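You operate a simulated robot arm through the tools that you are given. There is no shell and no other tool.

You are at the controls of a simulated robot arm. One attempt, no reset.

Task
Screw the vent plate down over the hole in the brown box's metal lid.
Fine: use the silver screw and the driver; put the driver back.

It is judged by the outcome, as a careful person would: the job done as asked, and still so three seconds after it is handed in. It fails if anything else is knocked over, pushed out of place, dropped, spilled or broken. A push-on lid holds only when it is set on centred and level and pressed home; a screw cap is set on level and turned clockwise until tight.

Robot
A 7-joint arm with a two-finger parallel gripper, fixed in place. Base frame: the origin is on the floor under the middle of its stand, x ahead of it, y to its left, z up; the work surface is at about z = 0.794. Lengths are in m, angles in rad, forces in N, time in s.
With the tool pointing down near the work surface it reaches from about 0.22 to 0.68 m from the base axis. Its first joint turns from -1.152 to 1.152 rad. Payload 2.4 kg.
The tool frame sits at the grasp point between the pads (the TCP): z along the fingers, y along the line on which they close. The tips reach 0.03 m beyond it. Largest opening 0.094 m; finger width 0.028, thickness 0.01; the body of the gripper, 0.05 by 0.096 m, starts 0.055 m behind the TCP.
Orientation is told as [roll, pitch, yaw] about the base's x, y, z axes, in that order, counted from this pose: with the fingers straight down and closing along the base's y, the tool's x points along the base's -x, its y along +y and its z along -z.

Tools
- The arm moves only by the tool play_rows. Its argument "plan" is a list of rows, each a list of 3 entries, a list of its own where there are three numbers: the shift along the tool's x, y, z in m, then the turn, a rotation vector about the tool's x, y, z in rad, then the closure, from 0 (fully open) to 1 (shut). In form: [[[tx, ty, tz], [wx, wy, wz], fingers], ...]. A call has 1 to 20 rows; each row shifts and turns the commanded pose from where the row before left it, along the tool's axes as they then stand. Rows are played at 5 a second. More than 0.05 m and 0.15 rad between two rows, or a gripper value outside its range, and nothing of the call is played. A pose out of reach is approached as far as the arm can. The call stops where the force on the tool passes 40 N (or 10 N more than at its start, if that is more) or the arm is blocked; 0.2 s more then pass. The fingers move at their own pace (about 0.153 m/s each) and stop on an object; they squeeze with about 37 N. The grip force told is the motor's: it shows also when the fingers shut on nothing. Time passes only in rows, and 0.2 s behind the last, so rows that do not move let the fingers close. It gives the time, the measured TCP pose, the force on the tool (base axes), the opening and the grip force at its end, in the units of the frame above (readings bear some noise), with the torque about the TCP (base axes, N m) and any sound that the robot's microphone picked up.
- Cameras (640 x 400 px; columns grow to the right, rows downward): "scene" is fixed at [0.0606, 0.4965, 1.4542]; the picture's right is [-0.47, -0.88, 0.00], its down [-0.41, 0.22, -0.89] and it looks along [0.78, -0.42, -0.46] (base axes); focal length 255 px, centre (320, 200). "wrist" rides on the gripper at [0.076, 0.014, -0.103] in the tool frame; the picture's right is [-0.18, 0.98, 0.00], its down [-0.75, -0.14, -0.64] and it looks along [-0.63, -0.12, 0.77] (tool axes); focal length 243 px, centre (320, 200). There is no depth. A picture from a camera that has moved, and an enlarged one, comes with that camera's place and axes in the base frame and with its lens.
- camera(camera): a new picture of that camera. No time passes.
- inspect(camera, box): a new picture of the part [left, top, right, bottom] of that camera's present view, enlarged. No time passes.
- job_done(): hands the job in; it is judged then, once.

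Nothing tells you positions but the pictures and the camera data. Unless the task says otherwise, let go and move clear before handing in.

The tools are called after "Emit:" as name(argument=value, ...) on one line, values as JSON. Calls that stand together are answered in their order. play_rows: Moves the arm, as the interface text tells. Its arguments: {"type":"object","properties":{"plan":{"type":"array"}},"required":["plan"]} The other tools are called the same way: camera (camera) takes a picture; inspect (camera, box) takes an enlarged picture of a part of a camera's view; job_done () hands the job in.

At the start:

```text
clock: 0.0
ee_pos: [0.4053, 0.1688, 1.2972]
ee_rot: [0.001, -0.001, 0.0]
contact_force: [0.7, -0.7, -0.3]
moment: [0.0, -0.02, 0.01]
finger_gap: 0.0939
grip_force: 0.1
```

scene: 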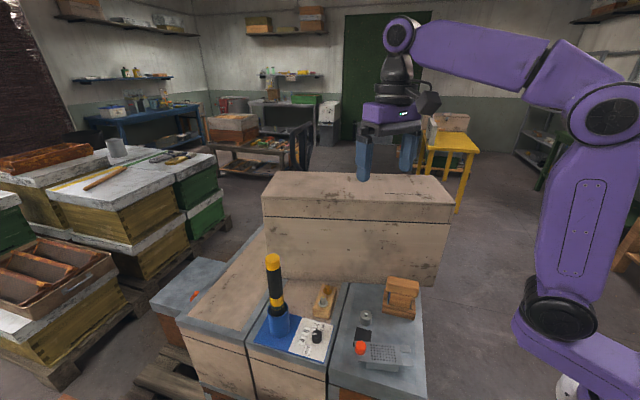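
wrist: 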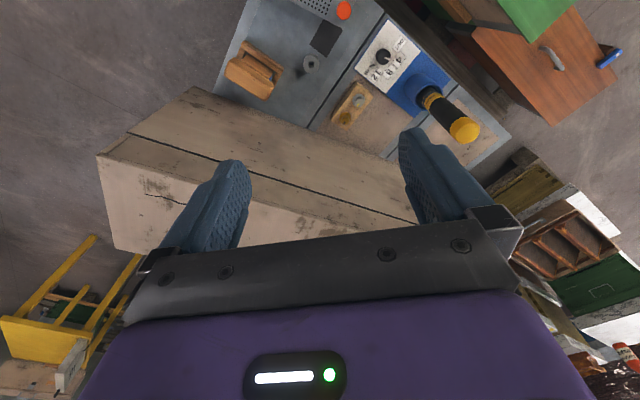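

I see a row of bee boxes near the robot, with a driver in a blue holder, some small items and a grey perforated plate. I'll take enlarged pictures first to understand the layout.

Emit:
inspect(camera="scene", box=[240, 240, 440, 400])

Emit:
inspect(camera="scene", box=[140, 230, 340, 390])

Emit:
inspect(camera="wrist", box=[200, 0, 520, 200])

```text
2.50 times, centred on (340, 320) of scene
camera zoom: at [0.0606, 0.4965, 1.4542], right [-0.47, -0.88, 0.0], down [-0.41, 0.22, -0.89], along [0.78, -0.42, -0.46], focal length 636 px, centre (270, -100)
```

zoom: 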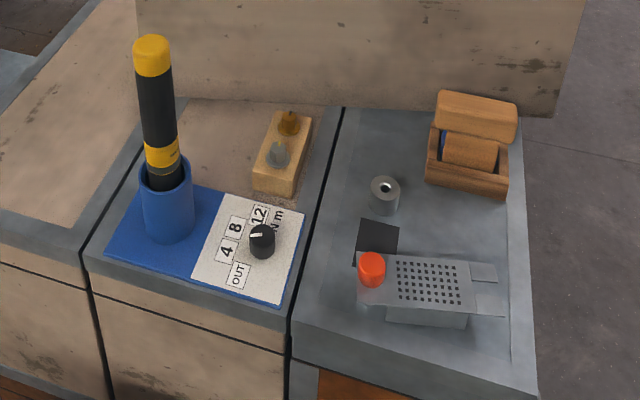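

```text
2.50 times, centred on (240, 310) of scene
camera zoom: at [0.0606, 0.4965, 1.4542], right [-0.47, -0.88, 0.0], down [-0.41, 0.22, -0.89], along [0.78, -0.42, -0.46], focal length 636 px, centre (520, -75)
```

zoom: 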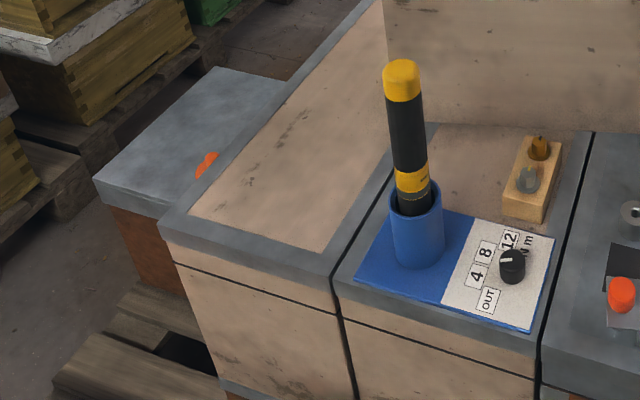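

```text
2.00 times, centred on (360, 100) of wrist
camera zoom: at [0.3289, 0.1846, 1.4016], right [0.18, 0.98, 0.0], down [0.75, -0.14, 0.64], along [0.63, -0.12, -0.77], focal length 485 px, centre (240, 400)
```

zoom: 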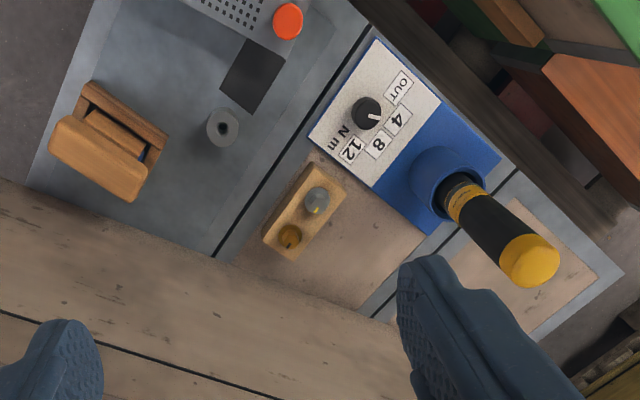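

I see a hole (black square), a threaded-looking post, a vent plate with a red knob, a screw block and a driver with a torque dial. I'll zoom in further before moving.

Emit:
inspect(camera="scene", box=[340, 295, 420, 375])

Emit:
inspect(camera="scene", box=[290, 280, 350, 365])

Emit:
inspect(camera="wrist", box=[270, 0, 430, 100])

Emit:
inspect(camera="wrist", box=[320, 20, 480, 150])

Emit:
inspect(camera="scene", box=[255, 240, 335, 360])

Emit:
inspect(camera="scene", box=[370, 265, 430, 325])

```text
5.00 times, centred on (380, 335) of scene
camera zoom: at [0.0606, 0.4965, 1.4542], right [-0.47, -0.88, 0.0], down [-0.41, 0.22, -0.89], along [0.78, -0.42, -0.46], focal length 1273 px, centre (20, -475)
```

zoom: 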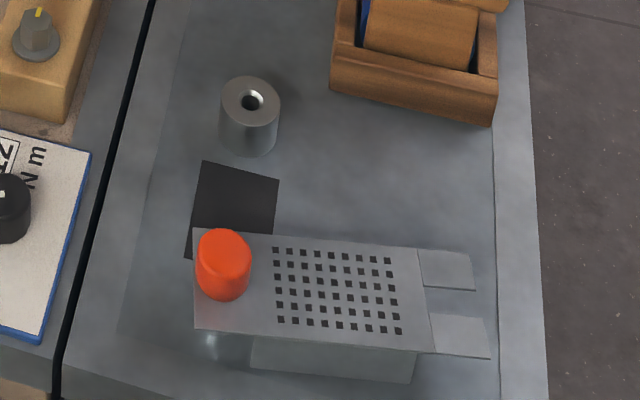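

```text
4.71 times, centred on (320, 322) of scene
camera zoom: at [0.0606, 0.4965, 1.4542], right [-0.47, -0.88, 0.0], down [-0.41, 0.22, -0.89], along [0.78, -0.42, -0.46], focal length 1198 px, centre (320, -376)
```

zoom: 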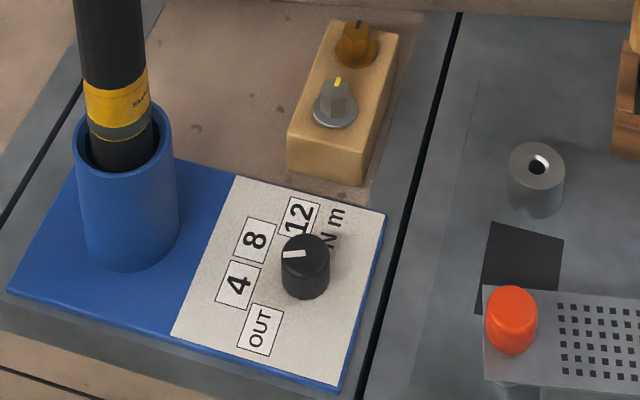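

```text
4.00 times, centred on (350, 50) of wrist
camera zoom: at [0.3289, 0.1846, 1.4016], right [0.18, 0.98, 0.0], down [0.75, -0.14, 0.64], along [0.63, -0.12, -0.77], focal length 970 px, centre (200, 800)
```

zoom: 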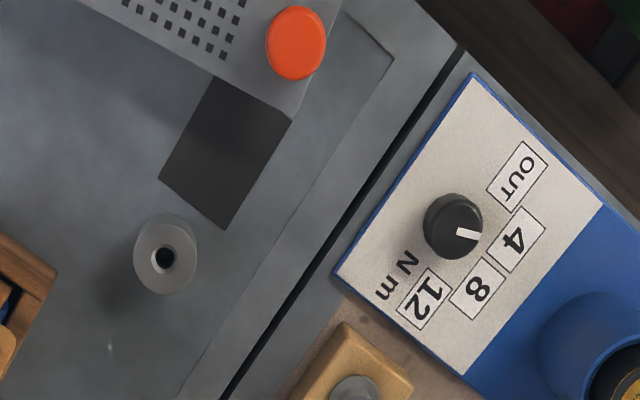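

```text
3.08 times, centred on (400, 85) of wrist
camera zoom: at [0.3289, 0.1846, 1.4016], right [0.18, 0.98, 0.0], down [0.75, -0.14, 0.64], along [0.63, -0.12, -0.77], focal length 746 px, centre (74, 554)
```

zoom: 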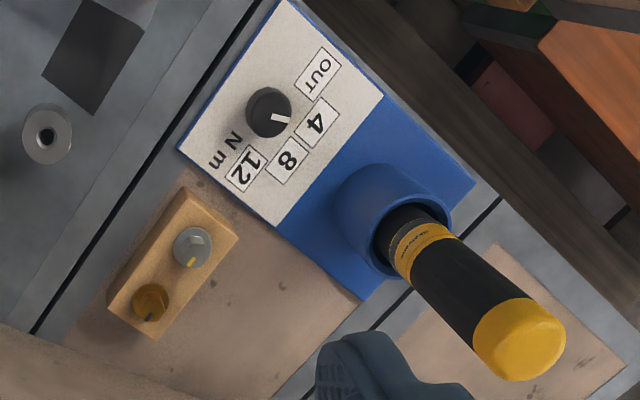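

```text
3.33 times, centred on (295, 300) of scene
camera zoom: at [0.0606, 0.4965, 1.4542], right [-0.47, -0.88, 0.0], down [-0.41, 0.22, -0.89], along [0.78, -0.42, -0.46], focal length 849 px, centre (403, -133)
```

zoom: 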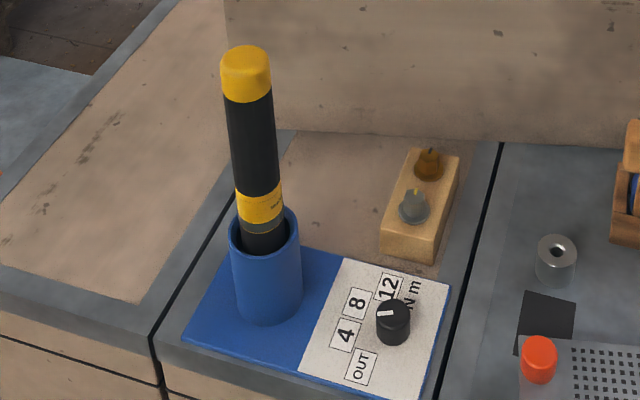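

```text
6.67 times, centred on (400, 295) of scene
camera zoom: at [0.0606, 0.4965, 1.4542], right [-0.47, -0.88, 0.0], down [-0.41, 0.22, -0.89], along [0.78, -0.42, -0.46], focal length 1697 px, centre (-213, -433)
```

zoom: 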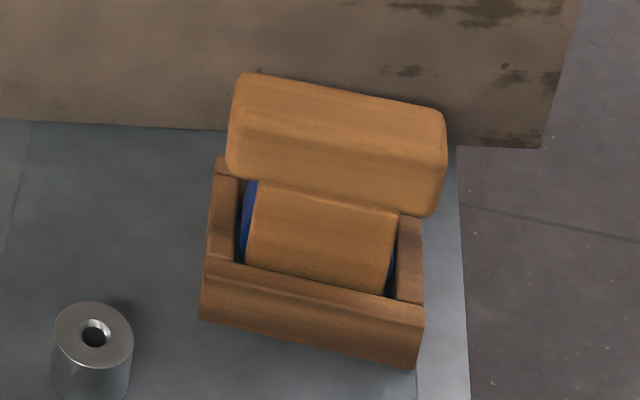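

I think the plate pivots on a post beneath the red knob, and its fork should swing over the visible threaded post. I'll zoom more tightly to confirm this and to read any labels.

Emit:
inspect(camera="scene", box=[360, 330, 405, 375])

Emit:
inspect(camera="scene", box=[300, 315, 336, 350])

Emit:
inspect(camera="scene", box=[308, 278, 344, 320])

Emit:
inspect(camera="scene", box=[255, 245, 300, 345])

Emit:
inspect(camera="wrist", box=[210, 0, 290, 100])

Emit:
inspect(camera="scene", box=[320, 280, 440, 400])

```text
8.89 times, centred on (382, 352) of scene
camera zoom: at [0.0606, 0.4965, 1.4542], right [-0.47, -0.88, 0.0], down [-0.41, 0.22, -0.89], along [0.78, -0.42, -0.46], focal length 2263 px, centre (-236, -1156)
```

zoom: 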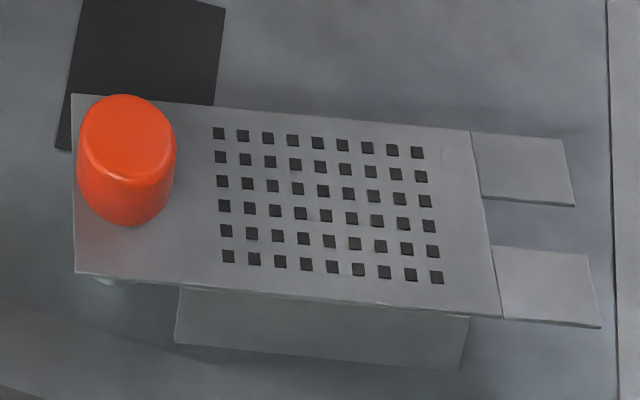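

```text
11.43 times, centred on (318, 332) of scene
camera zoom: at [0.0606, 0.4965, 1.4542], right [-0.47, -0.88, 0.0], down [-0.41, 0.22, -0.89], along [0.78, -0.42, -0.46], focal length 2910 px, centre (343, -1314)
```

zoom: 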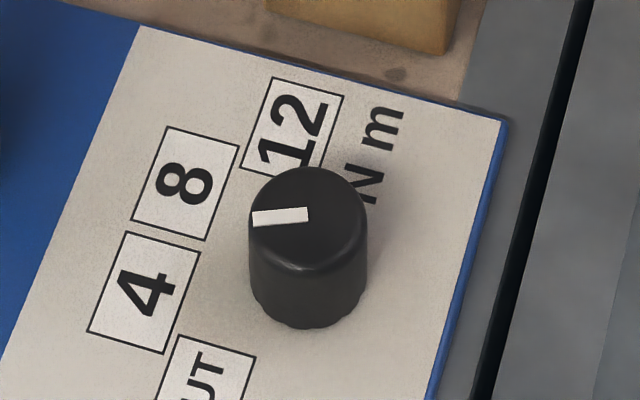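

```text
9.52 times, centred on (326, 299) of scene
camera zoom: at [0.0606, 0.4965, 1.4542], right [-0.47, -0.88, 0.0], down [-0.41, 0.22, -0.89], along [0.78, -0.42, -0.46], focal length 2425 px, centre (263, -743)
```

zoom: 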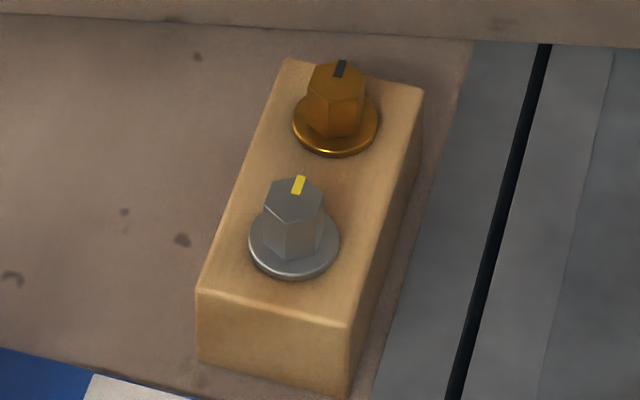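

```text
4.00 times, centred on (278, 295) of scene
camera zoom: at [0.0606, 0.4965, 1.4542], right [-0.47, -0.88, 0.0], down [-0.41, 0.22, -0.89], along [0.78, -0.42, -0.46], focal length 1018 px, centre (490, -180)
```

zoom: 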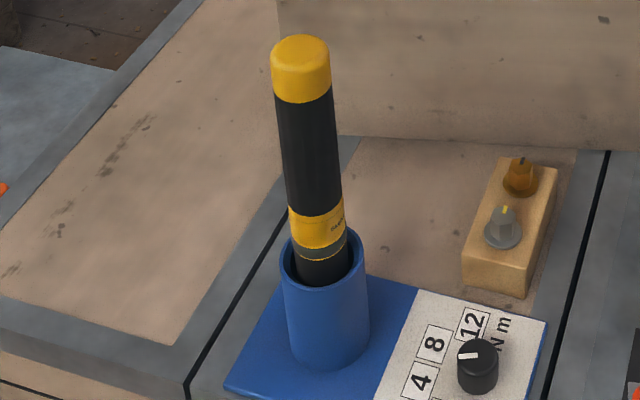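

```text
4.00 times, centred on (250, 50) of wrist
camera zoom: at [0.3289, 0.1846, 1.4016], right [0.18, 0.98, 0.0], down [0.75, -0.14, 0.64], along [0.63, -0.12, -0.77], focal length 970 px, centre (600, 800)
```

zoom: 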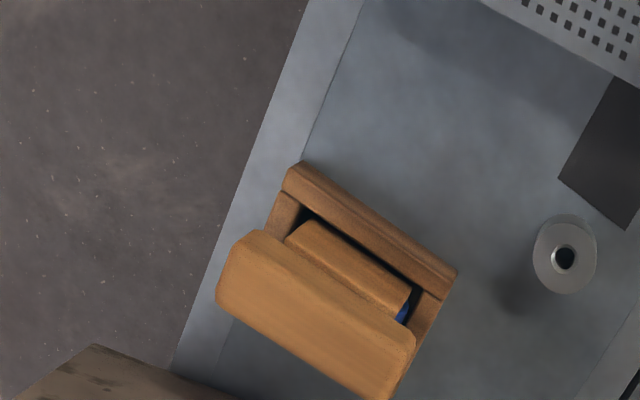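

```text
3.33 times, centred on (380, 340) of scene
camera zoom: at [0.0606, 0.4965, 1.4542], right [-0.47, -0.88, 0.0], down [-0.41, 0.22, -0.89], along [0.78, -0.42, -0.46], focal length 849 px, centre (120, -267)
```

zoom: 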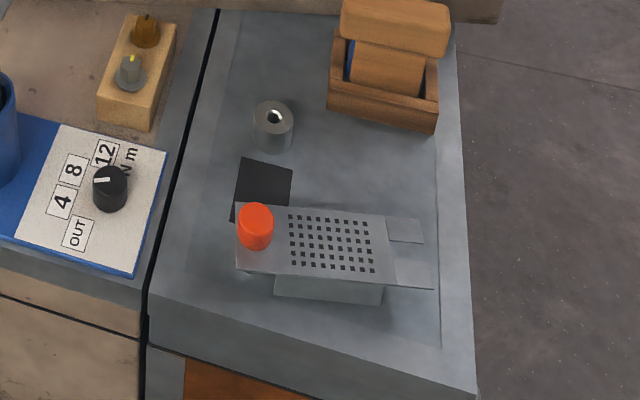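

The dial points at 4 N·m, the plate seems to pivot under the red knob, and the post sits at about (0.435, 0.145). I'll read the driver's band and look around for a torque label.

Emit:
inspect(camera="scene", box=[262, 288, 292, 318])

Emit:
inspect(camera="wrist", box=[405, 70, 455, 110])

Emit:
inspect(camera="scene", box=[150, 270, 230, 340])

Emit:
inspect(camera="scene", box=[320, 360, 440, 400])

Emit:
inspect(camera="scene", box=[350, 300, 385, 340])

```text
13.33 times, centred on (277, 303) of scene
camera zoom: at [0.0606, 0.4965, 1.4542], right [-0.47, -0.88, 0.0], down [-0.41, 0.22, -0.89], along [0.78, -0.42, -0.46], focal length 3395 px, centre (893, -1173)
```

zoom: 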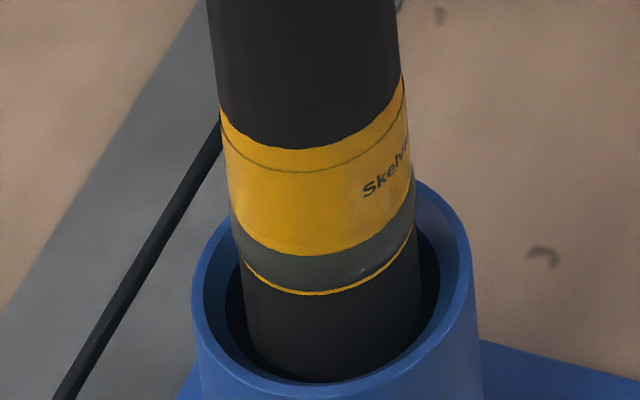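

```text
10.00 times, centred on (430, 90) of wrist
camera zoom: at [0.3289, 0.1846, 1.4016], right [0.18, 0.98, 0.0], down [0.75, -0.14, 0.64], along [0.63, -0.12, -0.77], focal length 2426 px, centre (-780, 1300)
```

zoom: 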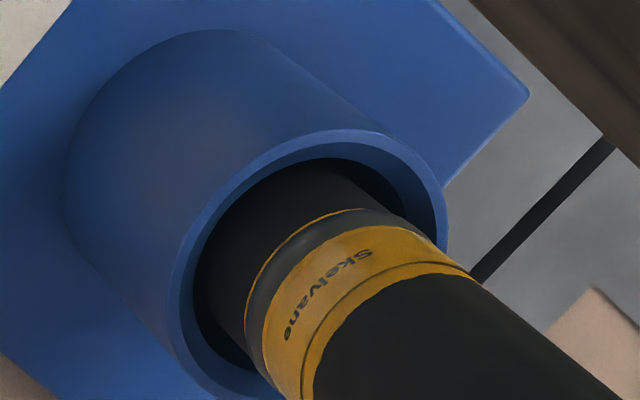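

```text
5.71 times, centred on (190, 305) of scene
camera zoom: at [0.0606, 0.4965, 1.4542], right [-0.47, -0.88, 0.0], down [-0.41, 0.22, -0.89], along [0.78, -0.42, -0.46], focal length 1455 px, centre (1063, -400)
```

zoom: 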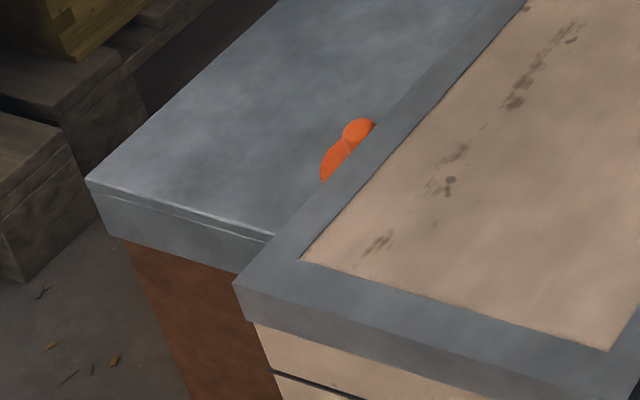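

```text
5.33 times, centred on (380, 380) of scene
camera zoom: at [0.0606, 0.4965, 1.4542], right [-0.47, -0.88, 0.0], down [-0.41, 0.22, -0.89], along [0.78, -0.42, -0.46], focal length 1358 px, centre (0, -760)
```

zoom: 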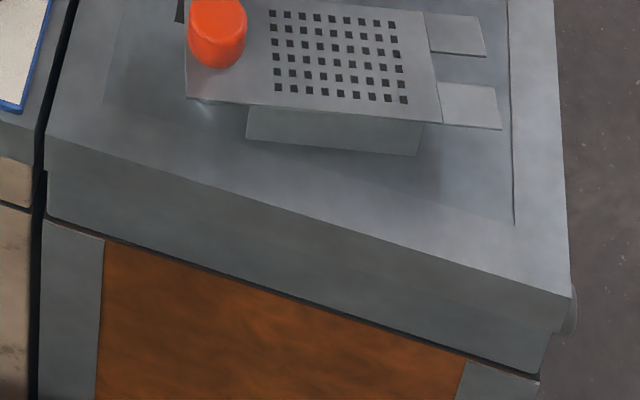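

```text
10.00 times, centred on (368, 320) of scene
camera zoom: at [0.0606, 0.4965, 1.4542], right [-0.47, -0.88, 0.0], down [-0.41, 0.22, -0.89], along [0.78, -0.42, -0.46], focal length 2546 px, centre (-155, -1000)
```

zoom: 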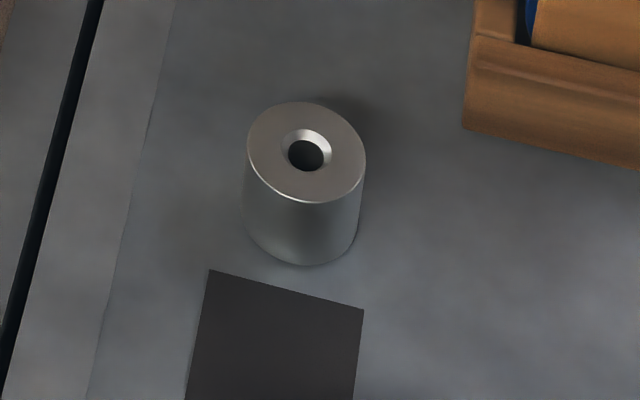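

No torque label is visible so far. I'll swing the wrist camera round to the right-hand side to view the plate, the posts and the wooden item from another direction.

Emit:
play_rows(plan=[[[0.0107, -0.0243, 0.0357], [0, 0, 0], 0], [[0.0107, -0.0243, 0.0357], [0, 0, 0], 0], [[0.0107, -0.0243, 0.0357], [0, 0, 0], 0], [[0.0107, -0.0243, 0.0357], [0, 0, 0], 0], [[0.0107, -0.0243, 0.0357], [0, 0, 0], 0], [[0.0107, -0.0243, 0.0357], [0, 0, 0], 0], [[0.0107, -0.0243, 0.0357], [0, 0, 0], 0], [[0, 0, 0], [0, 0, -0.14], 0], [[0, 0, 0], [0, 0, -0.14], 0], [[0, 0, 0], [0, 0, -0.14], 0], [[0, 0, 0], [0, 0, -0.14], 0], [[0, 0, 0], [0, 0, -0.14], 0], [[0, 0, 0], [0, 0, -0.14], 0], [[0, 0, 0], [0, 0, -0.14], 0], [[0, 0, 0], [0, 0, -0.14], 0]])

Emit:
camera(camera="wrist")

Emit:
camera(camera="scene")

```text
clock: 3.2
ee_pos: [0.3301, -0.0003, 1.0479]
ee_rot: [0.001, 0.0, 1.123]
contact_force: [0.2, 0.0, -0.5]
moment: [0.02, 0.0, 0.01]
finger_gap: 0.094
grip_force: 0.0
```

```text
taken
camera wrist: at [0.2847, -0.0624, 1.1517], right [-0.81, 0.59, 0.0], down [0.45, 0.62, 0.64], along [0.38, 0.52, -0.77], focal length 243 px, centre (320, 200)
```

wrist: 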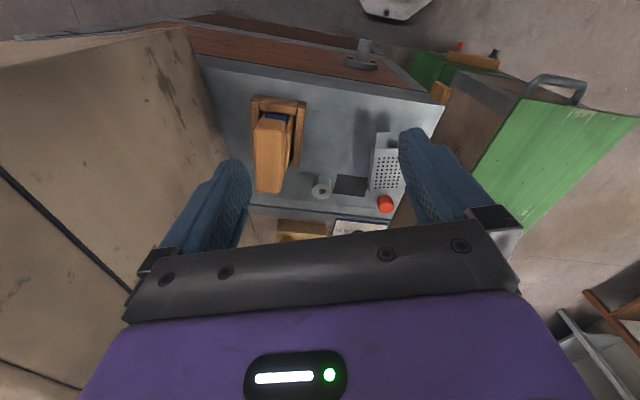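

```text
taken
```

scene: 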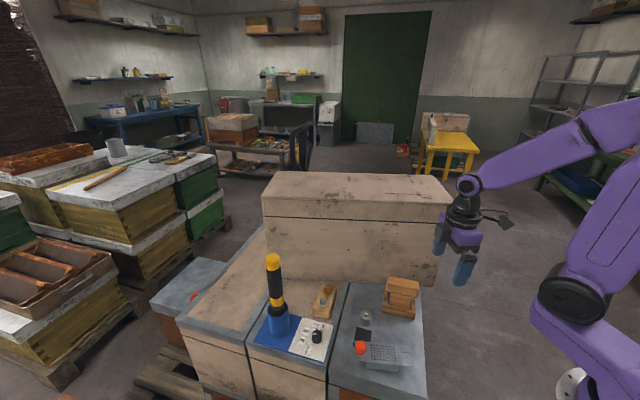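

The camera now views the lid from the right side. I'll enlarge the plate area, the wooden object and the side of the brown box.

Emit:
inspect(camera="wrist", box=[300, 120, 420, 220])

Emit:
inspect(camera="wrist", box=[230, 80, 330, 200])

Emit:
inspect(camera="wrist", box=[180, 10, 460, 110])

Emit:
inspect(camera="wrist", box=[360, 120, 410, 220])

```text
4.00 times, centred on (360, 170) of wrist
camera zoom: at [0.2847, -0.0624, 1.1517], right [-0.81, 0.59, 0.0], down [0.45, 0.62, 0.64], along [0.38, 0.52, -0.77], focal length 970 px, centre (160, 320)
```

zoom: 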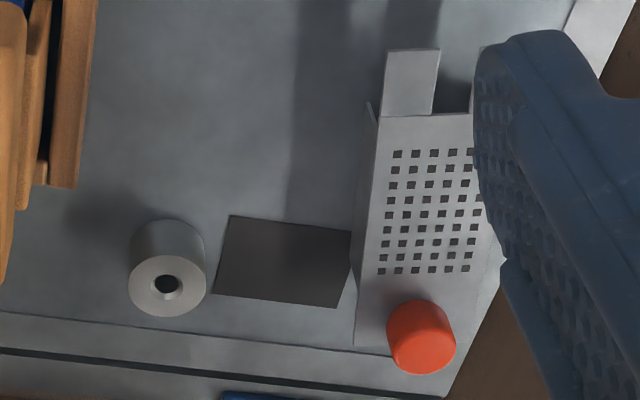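

```text
3.33 times, centred on (280, 140) of wrist
camera zoom: at [0.2847, -0.0624, 1.1517], right [-0.81, 0.59, 0.0], down [0.45, 0.62, 0.64], along [0.38, 0.52, -0.77], focal length 809 px, centre (453, 400)
```

zoom: 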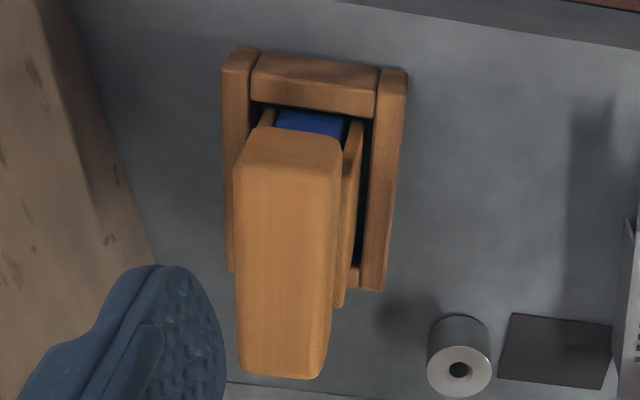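

```text
2.29 times, centred on (320, 60) of wrist
camera zoom: at [0.2847, -0.0624, 1.1517], right [-0.81, 0.59, 0.0], down [0.45, 0.62, 0.64], along [0.38, 0.52, -0.77], focal length 555 px, centre (320, 520)
```

zoom: 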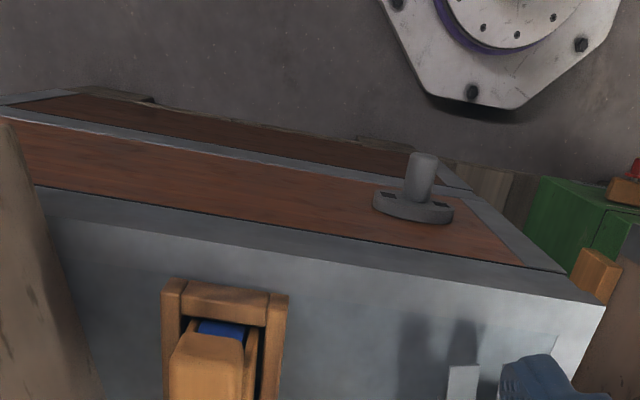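

```text
4.00 times, centred on (385, 170) of wrist
camera zoom: at [0.2847, -0.0624, 1.1517], right [-0.81, 0.59, 0.0], down [0.45, 0.62, 0.64], along [0.38, 0.52, -0.77], focal length 970 px, centre (60, 320)
```

zoom: 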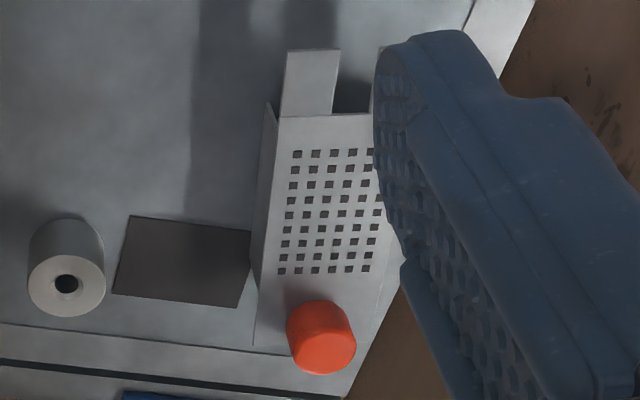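

The plate is a vent hood with side flanges, pivoting at the red knob with a fork at its free end. I'll check the screw block and the dial from this side for any label.

Emit:
inspect(camera="wrist", box=[265, 205, 395, 250])

Emit:
inspect(camera="wrist", box=[330, 30, 450, 150])

Emit:
inspect(camera="scene", box=[170, 310, 350, 400])

Emit:
inspect(camera="scene", box=[255, 165, 460, 290])

```text
4.92 times, centred on (330, 228) of wrist
camera zoom: at [0.2847, -0.0624, 1.1517], right [-0.81, 0.59, 0.0], down [0.45, 0.62, 0.64], along [0.38, 0.52, -0.77], focal length 1194 px, centre (271, 65)
```

zoom: 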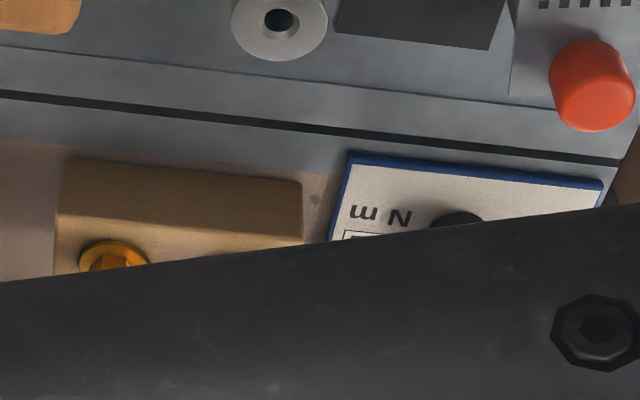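

```text
3.33 times, centred on (390, 90) of wrist
camera zoom: at [0.2847, -0.0624, 1.1517], right [-0.81, 0.59, 0.0], down [0.45, 0.62, 0.64], along [0.38, 0.52, -0.77], focal length 809 px, centre (87, 567)
```

zoom: 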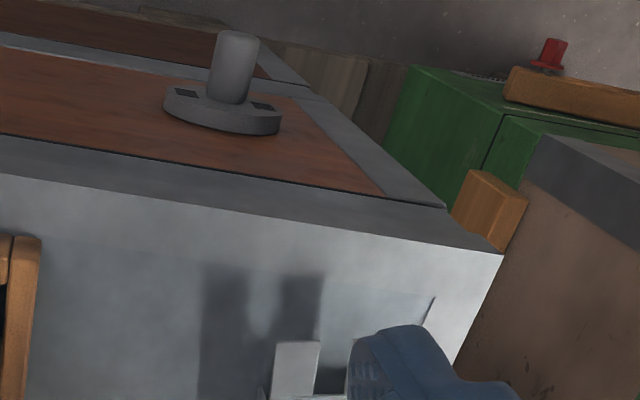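

```text
3.56 times, centred on (260, 355) of scene
camera zoom: at [0.0606, 0.4965, 1.4542], right [-0.47, -0.88, 0.0], down [-0.41, 0.22, -0.89], along [0.78, -0.42, -0.46], focal length 905 px, centre (533, -351)
```

zoom: 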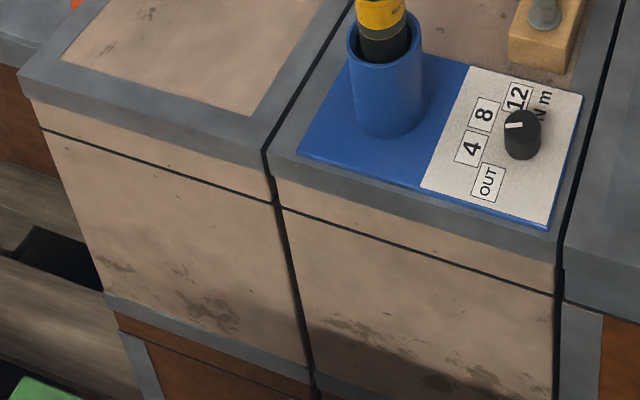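

```text
3.12 times, centred on (358, 228) of scene
camera zoom: at [0.0606, 0.4965, 1.4542], right [-0.47, -0.88, 0.0], down [-0.41, 0.22, -0.89], along [0.78, -0.42, -0.46], focal length 795 px, centre (203, 114)
```

zoom: 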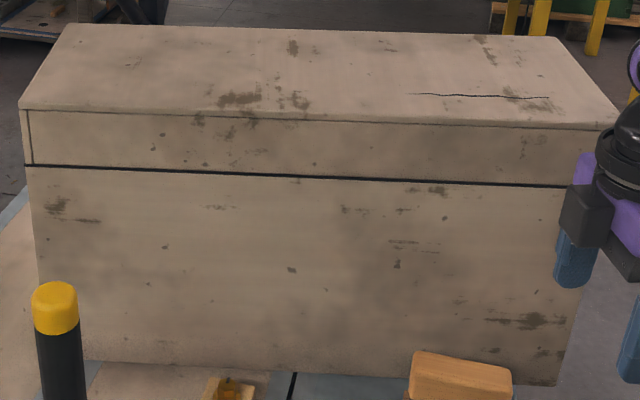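

No torque marking exists anywhere, so I'll keep the dial as set for now. Next I'll straighten the wrist, close the fingers and go to the robot side of the plate, ready to swing it about the red pivot.

Emit:
play_rows(plan=[[[0, 0, 0], [0, 0, 0.1404], 0.5], [[0, 0, 0], [0, 0, 0.1404], 1], [[0, 0, 0], [0, 0, 0.1404], 1], [[0, 0, 0], [0, 0, 0.1404], 1], [[0, 0, 0], [0, 0, 0.1404], 1], [[0, 0, 0], [0, 0, 0.1404], 1], [[0, 0, 0], [0, 0, 0.1404], 1], [[0, 0, 0], [0, 0, 0.1404], 1], [[0.0151, 0.0376, 0.0096], [0, 0, 0], 1], [[0.0151, 0.0376, 0.0096], [0, 0, 0], 1], [[0.0151, 0.0376, 0.0096], [0, 0, 0], 1], [[0.0151, 0.0376, 0.0096], [0, 0, 0], 1], [[0.0151, 0.0376, 0.0096], [0, 0, 0], 1]])

Emit:
camera(camera="wrist")

Emit:
camera(camera="scene")

```text
clock: 6.0
ee_pos: [0.2553, 0.1874, 0.9999]
ee_rot: [-0.001, 0.001, -0.004]
contact_force: [-0.6, 0.3, -1.2]
moment: [-0.02, 0.01, 0.02]
finger_gap: 0.0
grip_force: 33.1
```

```text
taken
camera wrist: at [0.1782, 0.203, 1.1035], right [0.19, 0.98, 0.0], down [0.75, -0.14, 0.64], along [0.63, -0.12, -0.77], focal length 243 px, centre (320, 200)
```

wrist: 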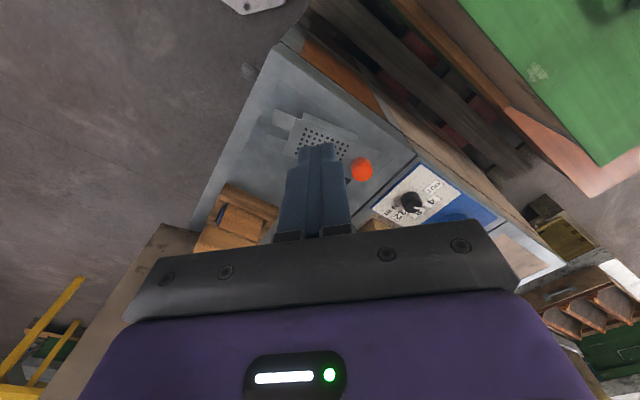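

```text
taken
```

scene: 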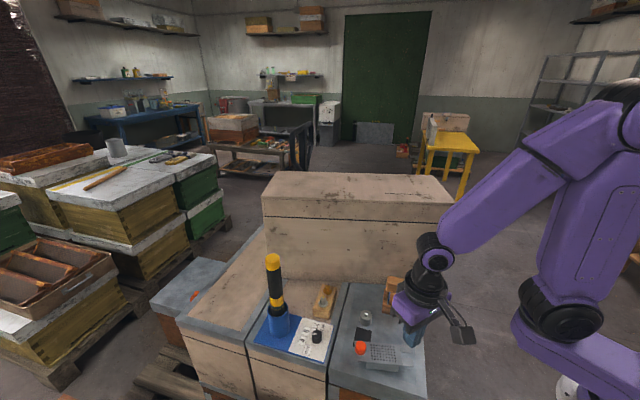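

The fingers are closed, above the robot-side flank of the plate. I'll check the plate edge position from here before descending.

Emit:
inspect(camera="wrist", box=[250, 90, 390, 190])

Emit:
inspect(camera="scene", box=[340, 290, 480, 390])

```text
4.00 times, centred on (320, 140) of wrist
camera zoom: at [0.1782, 0.203, 1.1035], right [0.19, 0.98, 0.0], down [0.75, -0.14, 0.64], along [0.63, -0.12, -0.77], focal length 970 px, centre (320, 440)
```

zoom: 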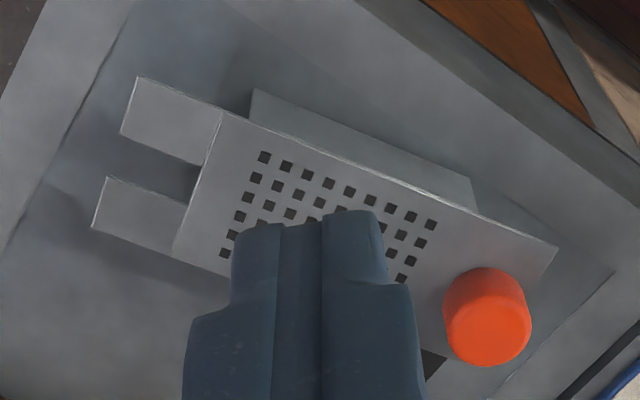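

```text
4.00 times, centred on (410, 340) of scene
camera zoom: at [0.0606, 0.4965, 1.4542], right [-0.47, -0.88, 0.0], down [-0.41, 0.22, -0.89], along [0.78, -0.42, -0.46], focal length 1018 px, centre (-40, -360)
```

zoom: 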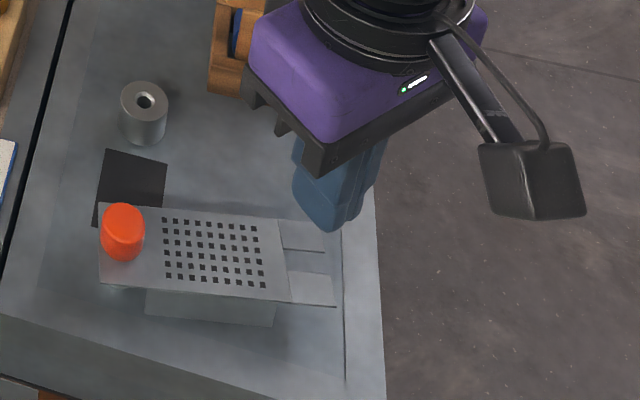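

There is about 2 cm of clearance beside the plate edge. I'll descend so the tips are about 1.2 cm above the lid.

Emit:
play_rows(plan=[[[0, 0, 0.04], [0, 0, 0], 1], [[0, 0, 0.04], [0, 0, 0], 1], [[0, 0, 0.04], [0, 0, 0], 1], [[0, 0, 0.025], [0, 0, 0], 1], [[0, 0, 0.015], [0, 0, 0], 1]])

Emit:
inspect(camera="scene", box=[340, 290, 480, 390])

Emit:
camera(camera="wrist")

```text
clock: 7.2
ee_pos: [0.256, 0.1867, 0.8388]
ee_rot: [0.002, 0.0, -0.002]
contact_force: [0.6, 0.1, -0.3]
moment: [-0.01, 0.03, 0.0]
finger_gap: 0.0
grip_force: 32.8
```

```text
4.00 times, centred on (410, 340) of scene
camera zoom: at [0.0606, 0.4965, 1.4542], right [-0.47, -0.88, 0.0], down [-0.41, 0.22, -0.89], along [0.78, -0.42, -0.46], focal length 1018 px, centre (-40, -360)
```

zoom: 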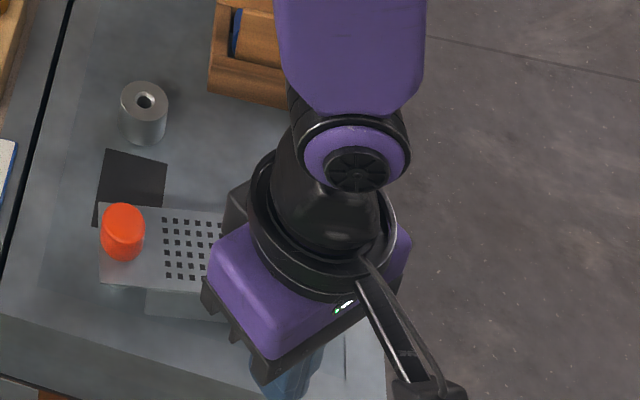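

```text
taken
camera wrist: at [0.1787, 0.203, 0.943], right [0.19, 0.98, 0.0], down [0.75, -0.14, 0.64], along [0.63, -0.12, -0.77], focal length 243 px, centre (320, 200)
```

wrist: 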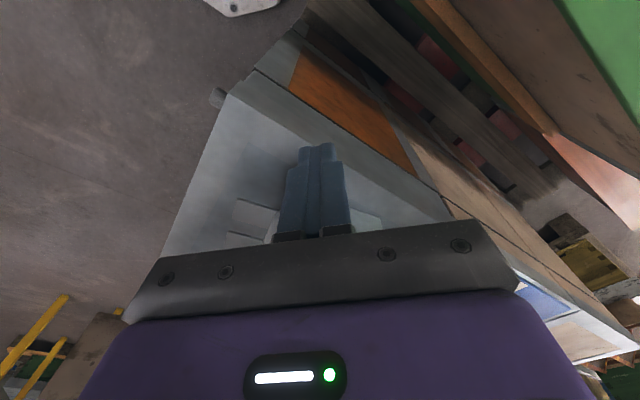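

I'm beside the plate's near edge. I'll nudge it slowly toward +x/−y and watch the force.

Emit:
play_rows(plan=[[[-0.006, -0.0044, 0], [0, 0, 0], 1], [[-0.006, -0.0044, 0], [0, 0, 0], 1], [[-0.006, -0.0044, 0], [0, 0, 0], 1], [[-0.006, -0.0046, 0], [0, 0, 0], 1]])

Emit:
inspect(camera="wrist", box=[210, 120, 430, 250])

Emit:
inspect(camera="scene", box=[340, 290, 480, 390])

```text
clock: 8.2
ee_pos: [0.2808, 0.1688, 0.8404]
ee_rot: [0.0, 0.0, -0.002]
contact_force: [0.3, -0.8, -0.7]
moment: [0.0, -0.01, 0.01]
finger_gap: 0.0
grip_force: 33.1
```

```text
2.91 times, centred on (320, 185) of wrist
camera zoom: at [0.2027, 0.1847, 0.9438], right [0.19, 0.98, 0.0], down [0.75, -0.14, 0.64], along [0.63, -0.12, -0.77], focal length 706 px, centre (320, 244)
```

zoom: 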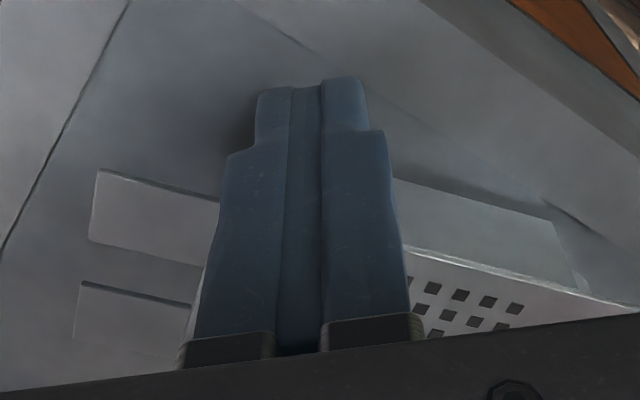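

```text
4.00 times, centred on (410, 340) of scene
camera zoom: at [0.0606, 0.4965, 1.4542], right [-0.47, -0.88, 0.0], down [-0.41, 0.22, -0.89], along [0.78, -0.42, -0.46], focal length 1018 px, centre (-40, -360)
```

zoom: 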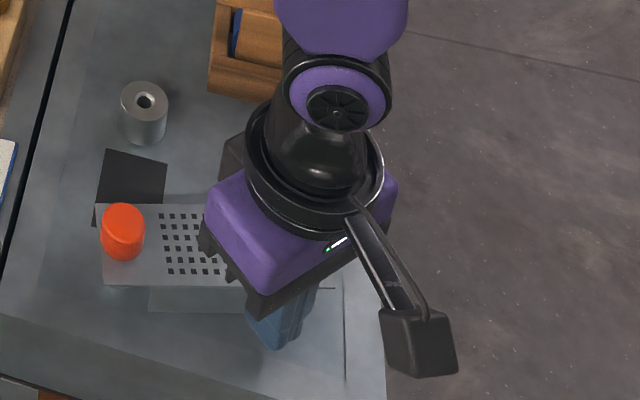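

The plate rotates freely about the red pivot with little force. I'll continue the push along the arc, stopping short of the final angle.

Emit:
play_rows(plan=[[[-0.0032, -0.0054, 0], [0, 0, 0], 1], [[-0.0032, -0.0055, 0], [0, 0, 0], 1], [[-0.0048, -0.0044, 0], [0, 0, 0], 1], [[-0.0048, -0.0045, 0], [0, 0, 0], 1], [[-0.0054, -0.0038, 0], [0, 0, 0], 1], [[-0.0054, -0.0038, 0], [0, 0, 0], 1], [[-0.0058, -0.003, 0], [0, 0, 0], 1], [[-0.0059, -0.0029, 0], [0, 0, 0], 1], [[-0.0062, -0.0022, 0], [0, 0, 0], 1], [[-0.0062, -0.0021, 0], [0, 0, 0], 1], [[-0.0064, -0.0013, 0], [0, 0, 0], 1], [[-0.0064, -0.0012, 0], [0, 0, 0], 1], [[-0.0065, -0.0004, 0], [0, 0, 0], 1], [[-0.0066, -0.0003, 0], [0, 0, 0], 1]])

Emit:
inspect(camera="scene", box=[340, 280, 480, 380])

Emit:
inspect(camera="wrist", box=[210, 100, 450, 250])

```text
clock: 11.2
ee_pos: [0.3569, 0.1281, 0.8409]
ee_rot: [-0.001, 0.0, -0.002]
contact_force: [-0.1, -0.1, 0.7]
moment: [0.01, 0.0, -0.03]
finger_gap: 0.0001
grip_force: 32.7
```

```text
4.00 times, centred on (410, 330) of scene
camera zoom: at [0.0606, 0.4965, 1.4542], right [-0.47, -0.88, 0.0], down [-0.41, 0.22, -0.89], along [0.78, -0.42, -0.46], focal length 1018 px, centre (-40, -320)
```

zoom: 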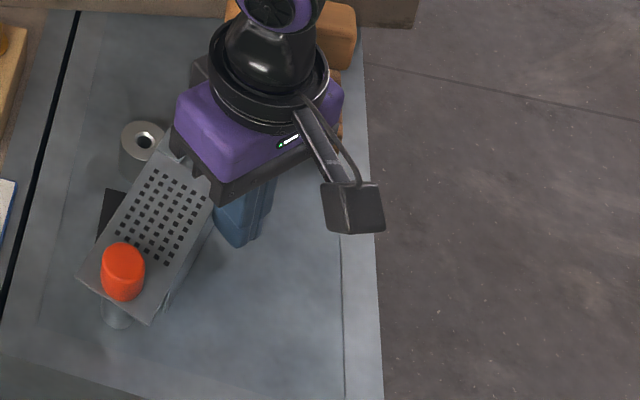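

```text
2.67 times, centred on (330, 175) of wrist
camera zoom: at [0.2793, 0.1439, 0.9436], right [0.19, 0.98, 0.0], down [0.75, -0.14, 0.64], along [0.63, -0.12, -0.77], focal length 647 px, centre (293, 267)
```

zoom: 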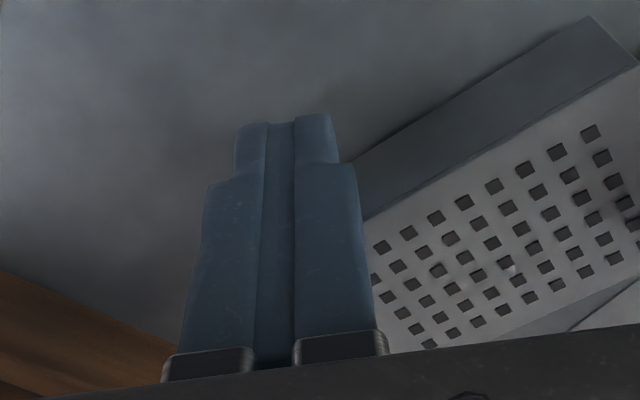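

The plate is about 15° short of the post. I'll push slightly further, then back the finger off and lift to look.

Emit:
play_rows(plan=[[[-0.0062, 0.0003, 0], [0, 0, 0], 1], [[-0.0062, 0.0007, 0], [0, 0, 0], 1], [[-0.0062, 0.001, 0], [0, 0, 0], 1], [[0.008, -0.008, 0], [0, 0, 0], 1], [[0.008, -0.008, 0], [0, 0, 0], 1], [[0, 0, -0.04], [0, 0, 0], 1], [[0, 0, -0.05], [0, 0, 0], 1], [[0.03, 0.0, -0.04], [0, 0, 0], 1], [[0.04, 0.01, -0.02], [0, 0, 0], 1], [[0.04, 0.01, -0.02], [0, 0, 0], 1]])

Emit:
inspect(camera="scene", box=[340, 290, 430, 370])

Emit:
camera(camera="wrist")

```text
clock: 13.4
ee_pos: [0.2495, 0.1346, 1.0109]
ee_rot: [0.0, 0.0, -0.007]
contact_force: [-0.1, 0.5, -0.5]
moment: [-0.04, -0.03, 0.01]
finger_gap: 0.0002
grip_force: 33.1
```

```text
5.00 times, centred on (385, 330) of scene
camera zoom: at [0.0607, 0.4964, 1.4542], right [-0.47, -0.88, 0.0], down [-0.41, 0.22, -0.89], along [0.78, -0.42, -0.46], focal length 1273 px, centre (-5, -450)
```

zoom: 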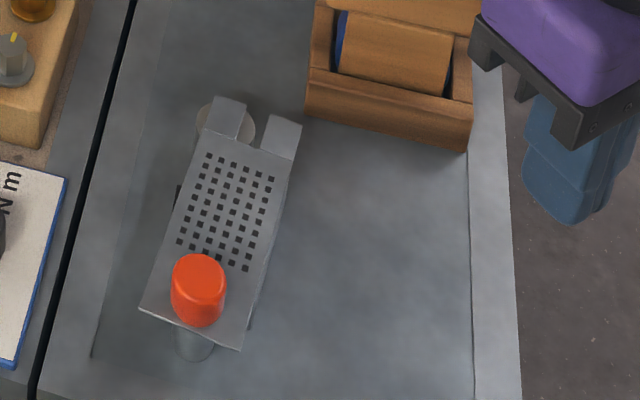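

```text
taken
camera wrist: at [0.1718, 0.1506, 1.1146], right [0.19, 0.98, 0.0], down [0.75, -0.15, 0.64], along [0.63, -0.12, -0.77], focal length 243 px, centre (320, 200)
```

wrist: 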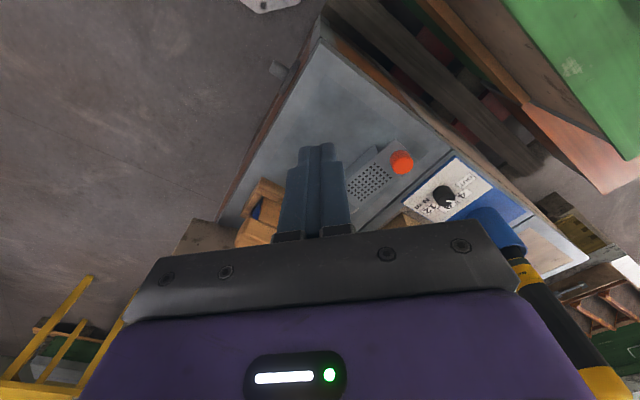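

The plate now needs about 9° more. I'll straddle it with open fingers aligned to the pivot–post line (yaw about −0.78) and close gently to centre it; first I move above it and look.

Emit:
play_rows(plan=[[[-0.0387, 0.0097, 0], [0, 0, 0], 0.5], [[-0.0387, 0.0097, 0], [0, 0, 0], 0], [[-0.0387, 0.0097, 0], [0, 0, 0], 0], [[-0.0387, 0.0097, 0], [0, 0, 0], 0], [[0, 0, 0], [0, 0, 0.1285], 0], [[0, 0, 0], [0, 0, 0.1285], 0], [[0, 0, 0], [0, 0, 0.1285], 0], [[0, 0, 0], [0, 0, 0.1285], 0], [[0, 0, 0], [0, 0, 0.1285], 0], [[0, 0, 0], [0, 0, 0.1285], 0], [[0, 0, 0], [0, 0, 0], 0]])

Emit:
camera(camera="wrist")

Emit:
camera(camera="scene")

```text
clock: 15.8
ee_pos: [0.4047, 0.1743, 1.0106]
ee_rot: [0.0, 0.0, -0.775]
contact_force: [-0.1, -0.5, -0.3]
moment: [0.02, 0.01, -0.04]
finger_gap: 0.0936
grip_force: 0.0
```

```text
taken
camera wrist: at [0.3592, 0.238, 1.1136], right [0.82, 0.57, 0.0], down [0.44, -0.63, 0.64], along [0.37, -0.53, -0.77], focal length 243 px, centre (320, 200)
```

wrist: 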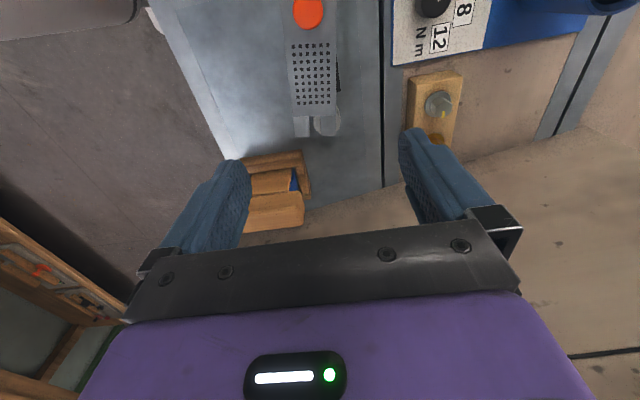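

```text
taken
```

scene: 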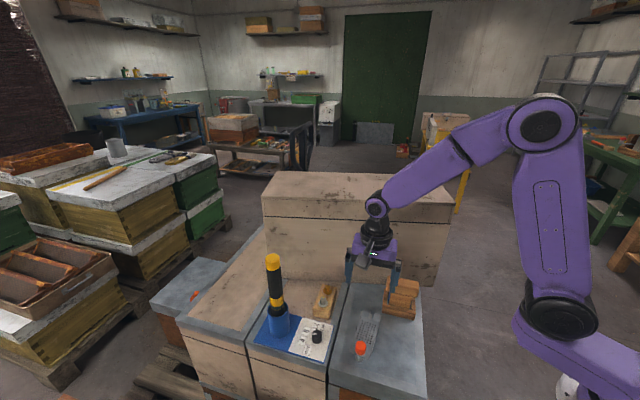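

Emit:
inspect(camera="wrist", box=[250, 0, 390, 150])

Emit:
inspect(camera="wrist", box=[280, 90, 360, 150])

```text
2.67 times, centred on (320, 75) of wrist
camera zoom: at [0.3592, 0.238, 1.1136], right [0.82, 0.57, 0.0], down [0.44, -0.63, 0.64], along [0.37, -0.53, -0.77], focal length 647 px, centre (320, 533)
```

zoom: 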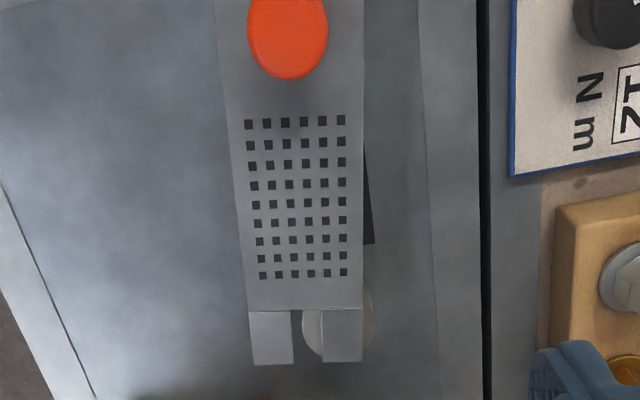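

```text
6.67 times, centred on (320, 120) of wrist
camera zoom: at [0.3592, 0.238, 1.1136], right [0.82, 0.57, 0.0], down [0.44, -0.63, 0.64], along [0.37, -0.53, -0.77], focal length 1618 px, centre (320, 733)
```

zoom: 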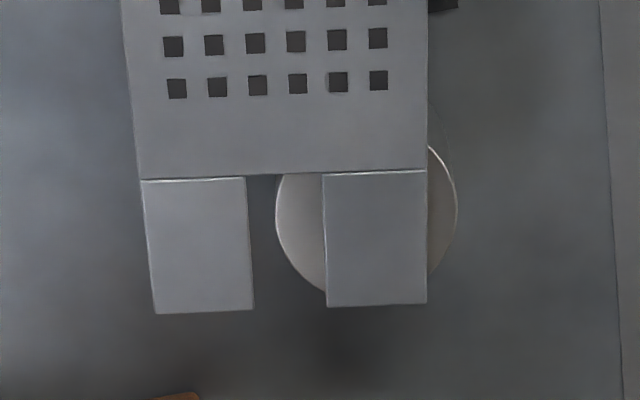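

The slot needs to move about 1.4 cm toward the post; the gripper axis is on the pivot–post line. I'll descend around the plate with the fingers open.

Emit:
play_rows(plan=[[[0, 0, 0.045], [0, 0, 0], 0], [[0, 0, 0.045], [0, 0, 0], 0], [[0, 0, 0.04], [0, 0, 0], 0], [[0, 0, 0.025], [0, 0, 0], 0], [[0, 0, 0.018], [0, 0, 0], 0]])

Emit:
camera(camera="wrist")

```text
clock: 17.0
ee_pos: [0.4032, 0.174, 0.8367]
ee_rot: [-0.001, -0.002, -0.771]
contact_force: [0.8, 1.2, 0.2]
moment: [0.03, 0.01, 0.0]
finger_gap: 0.0941
grip_force: 0.0
```

```text
taken
camera wrist: at [0.3586, 0.2381, 0.9401], right [0.82, 0.58, 0.0], down [0.44, -0.63, 0.64], along [0.37, -0.53, -0.77], focal length 243 px, centre (320, 200)
```

wrist: 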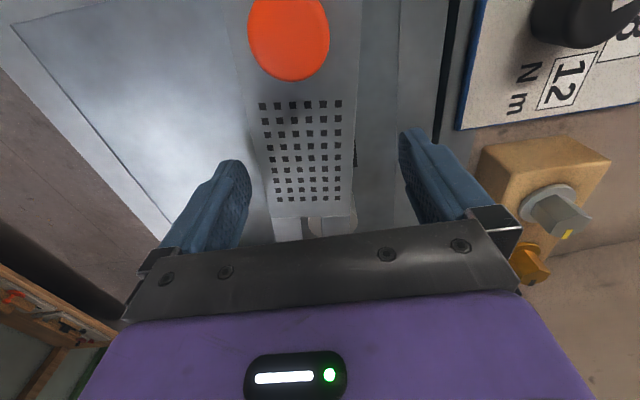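

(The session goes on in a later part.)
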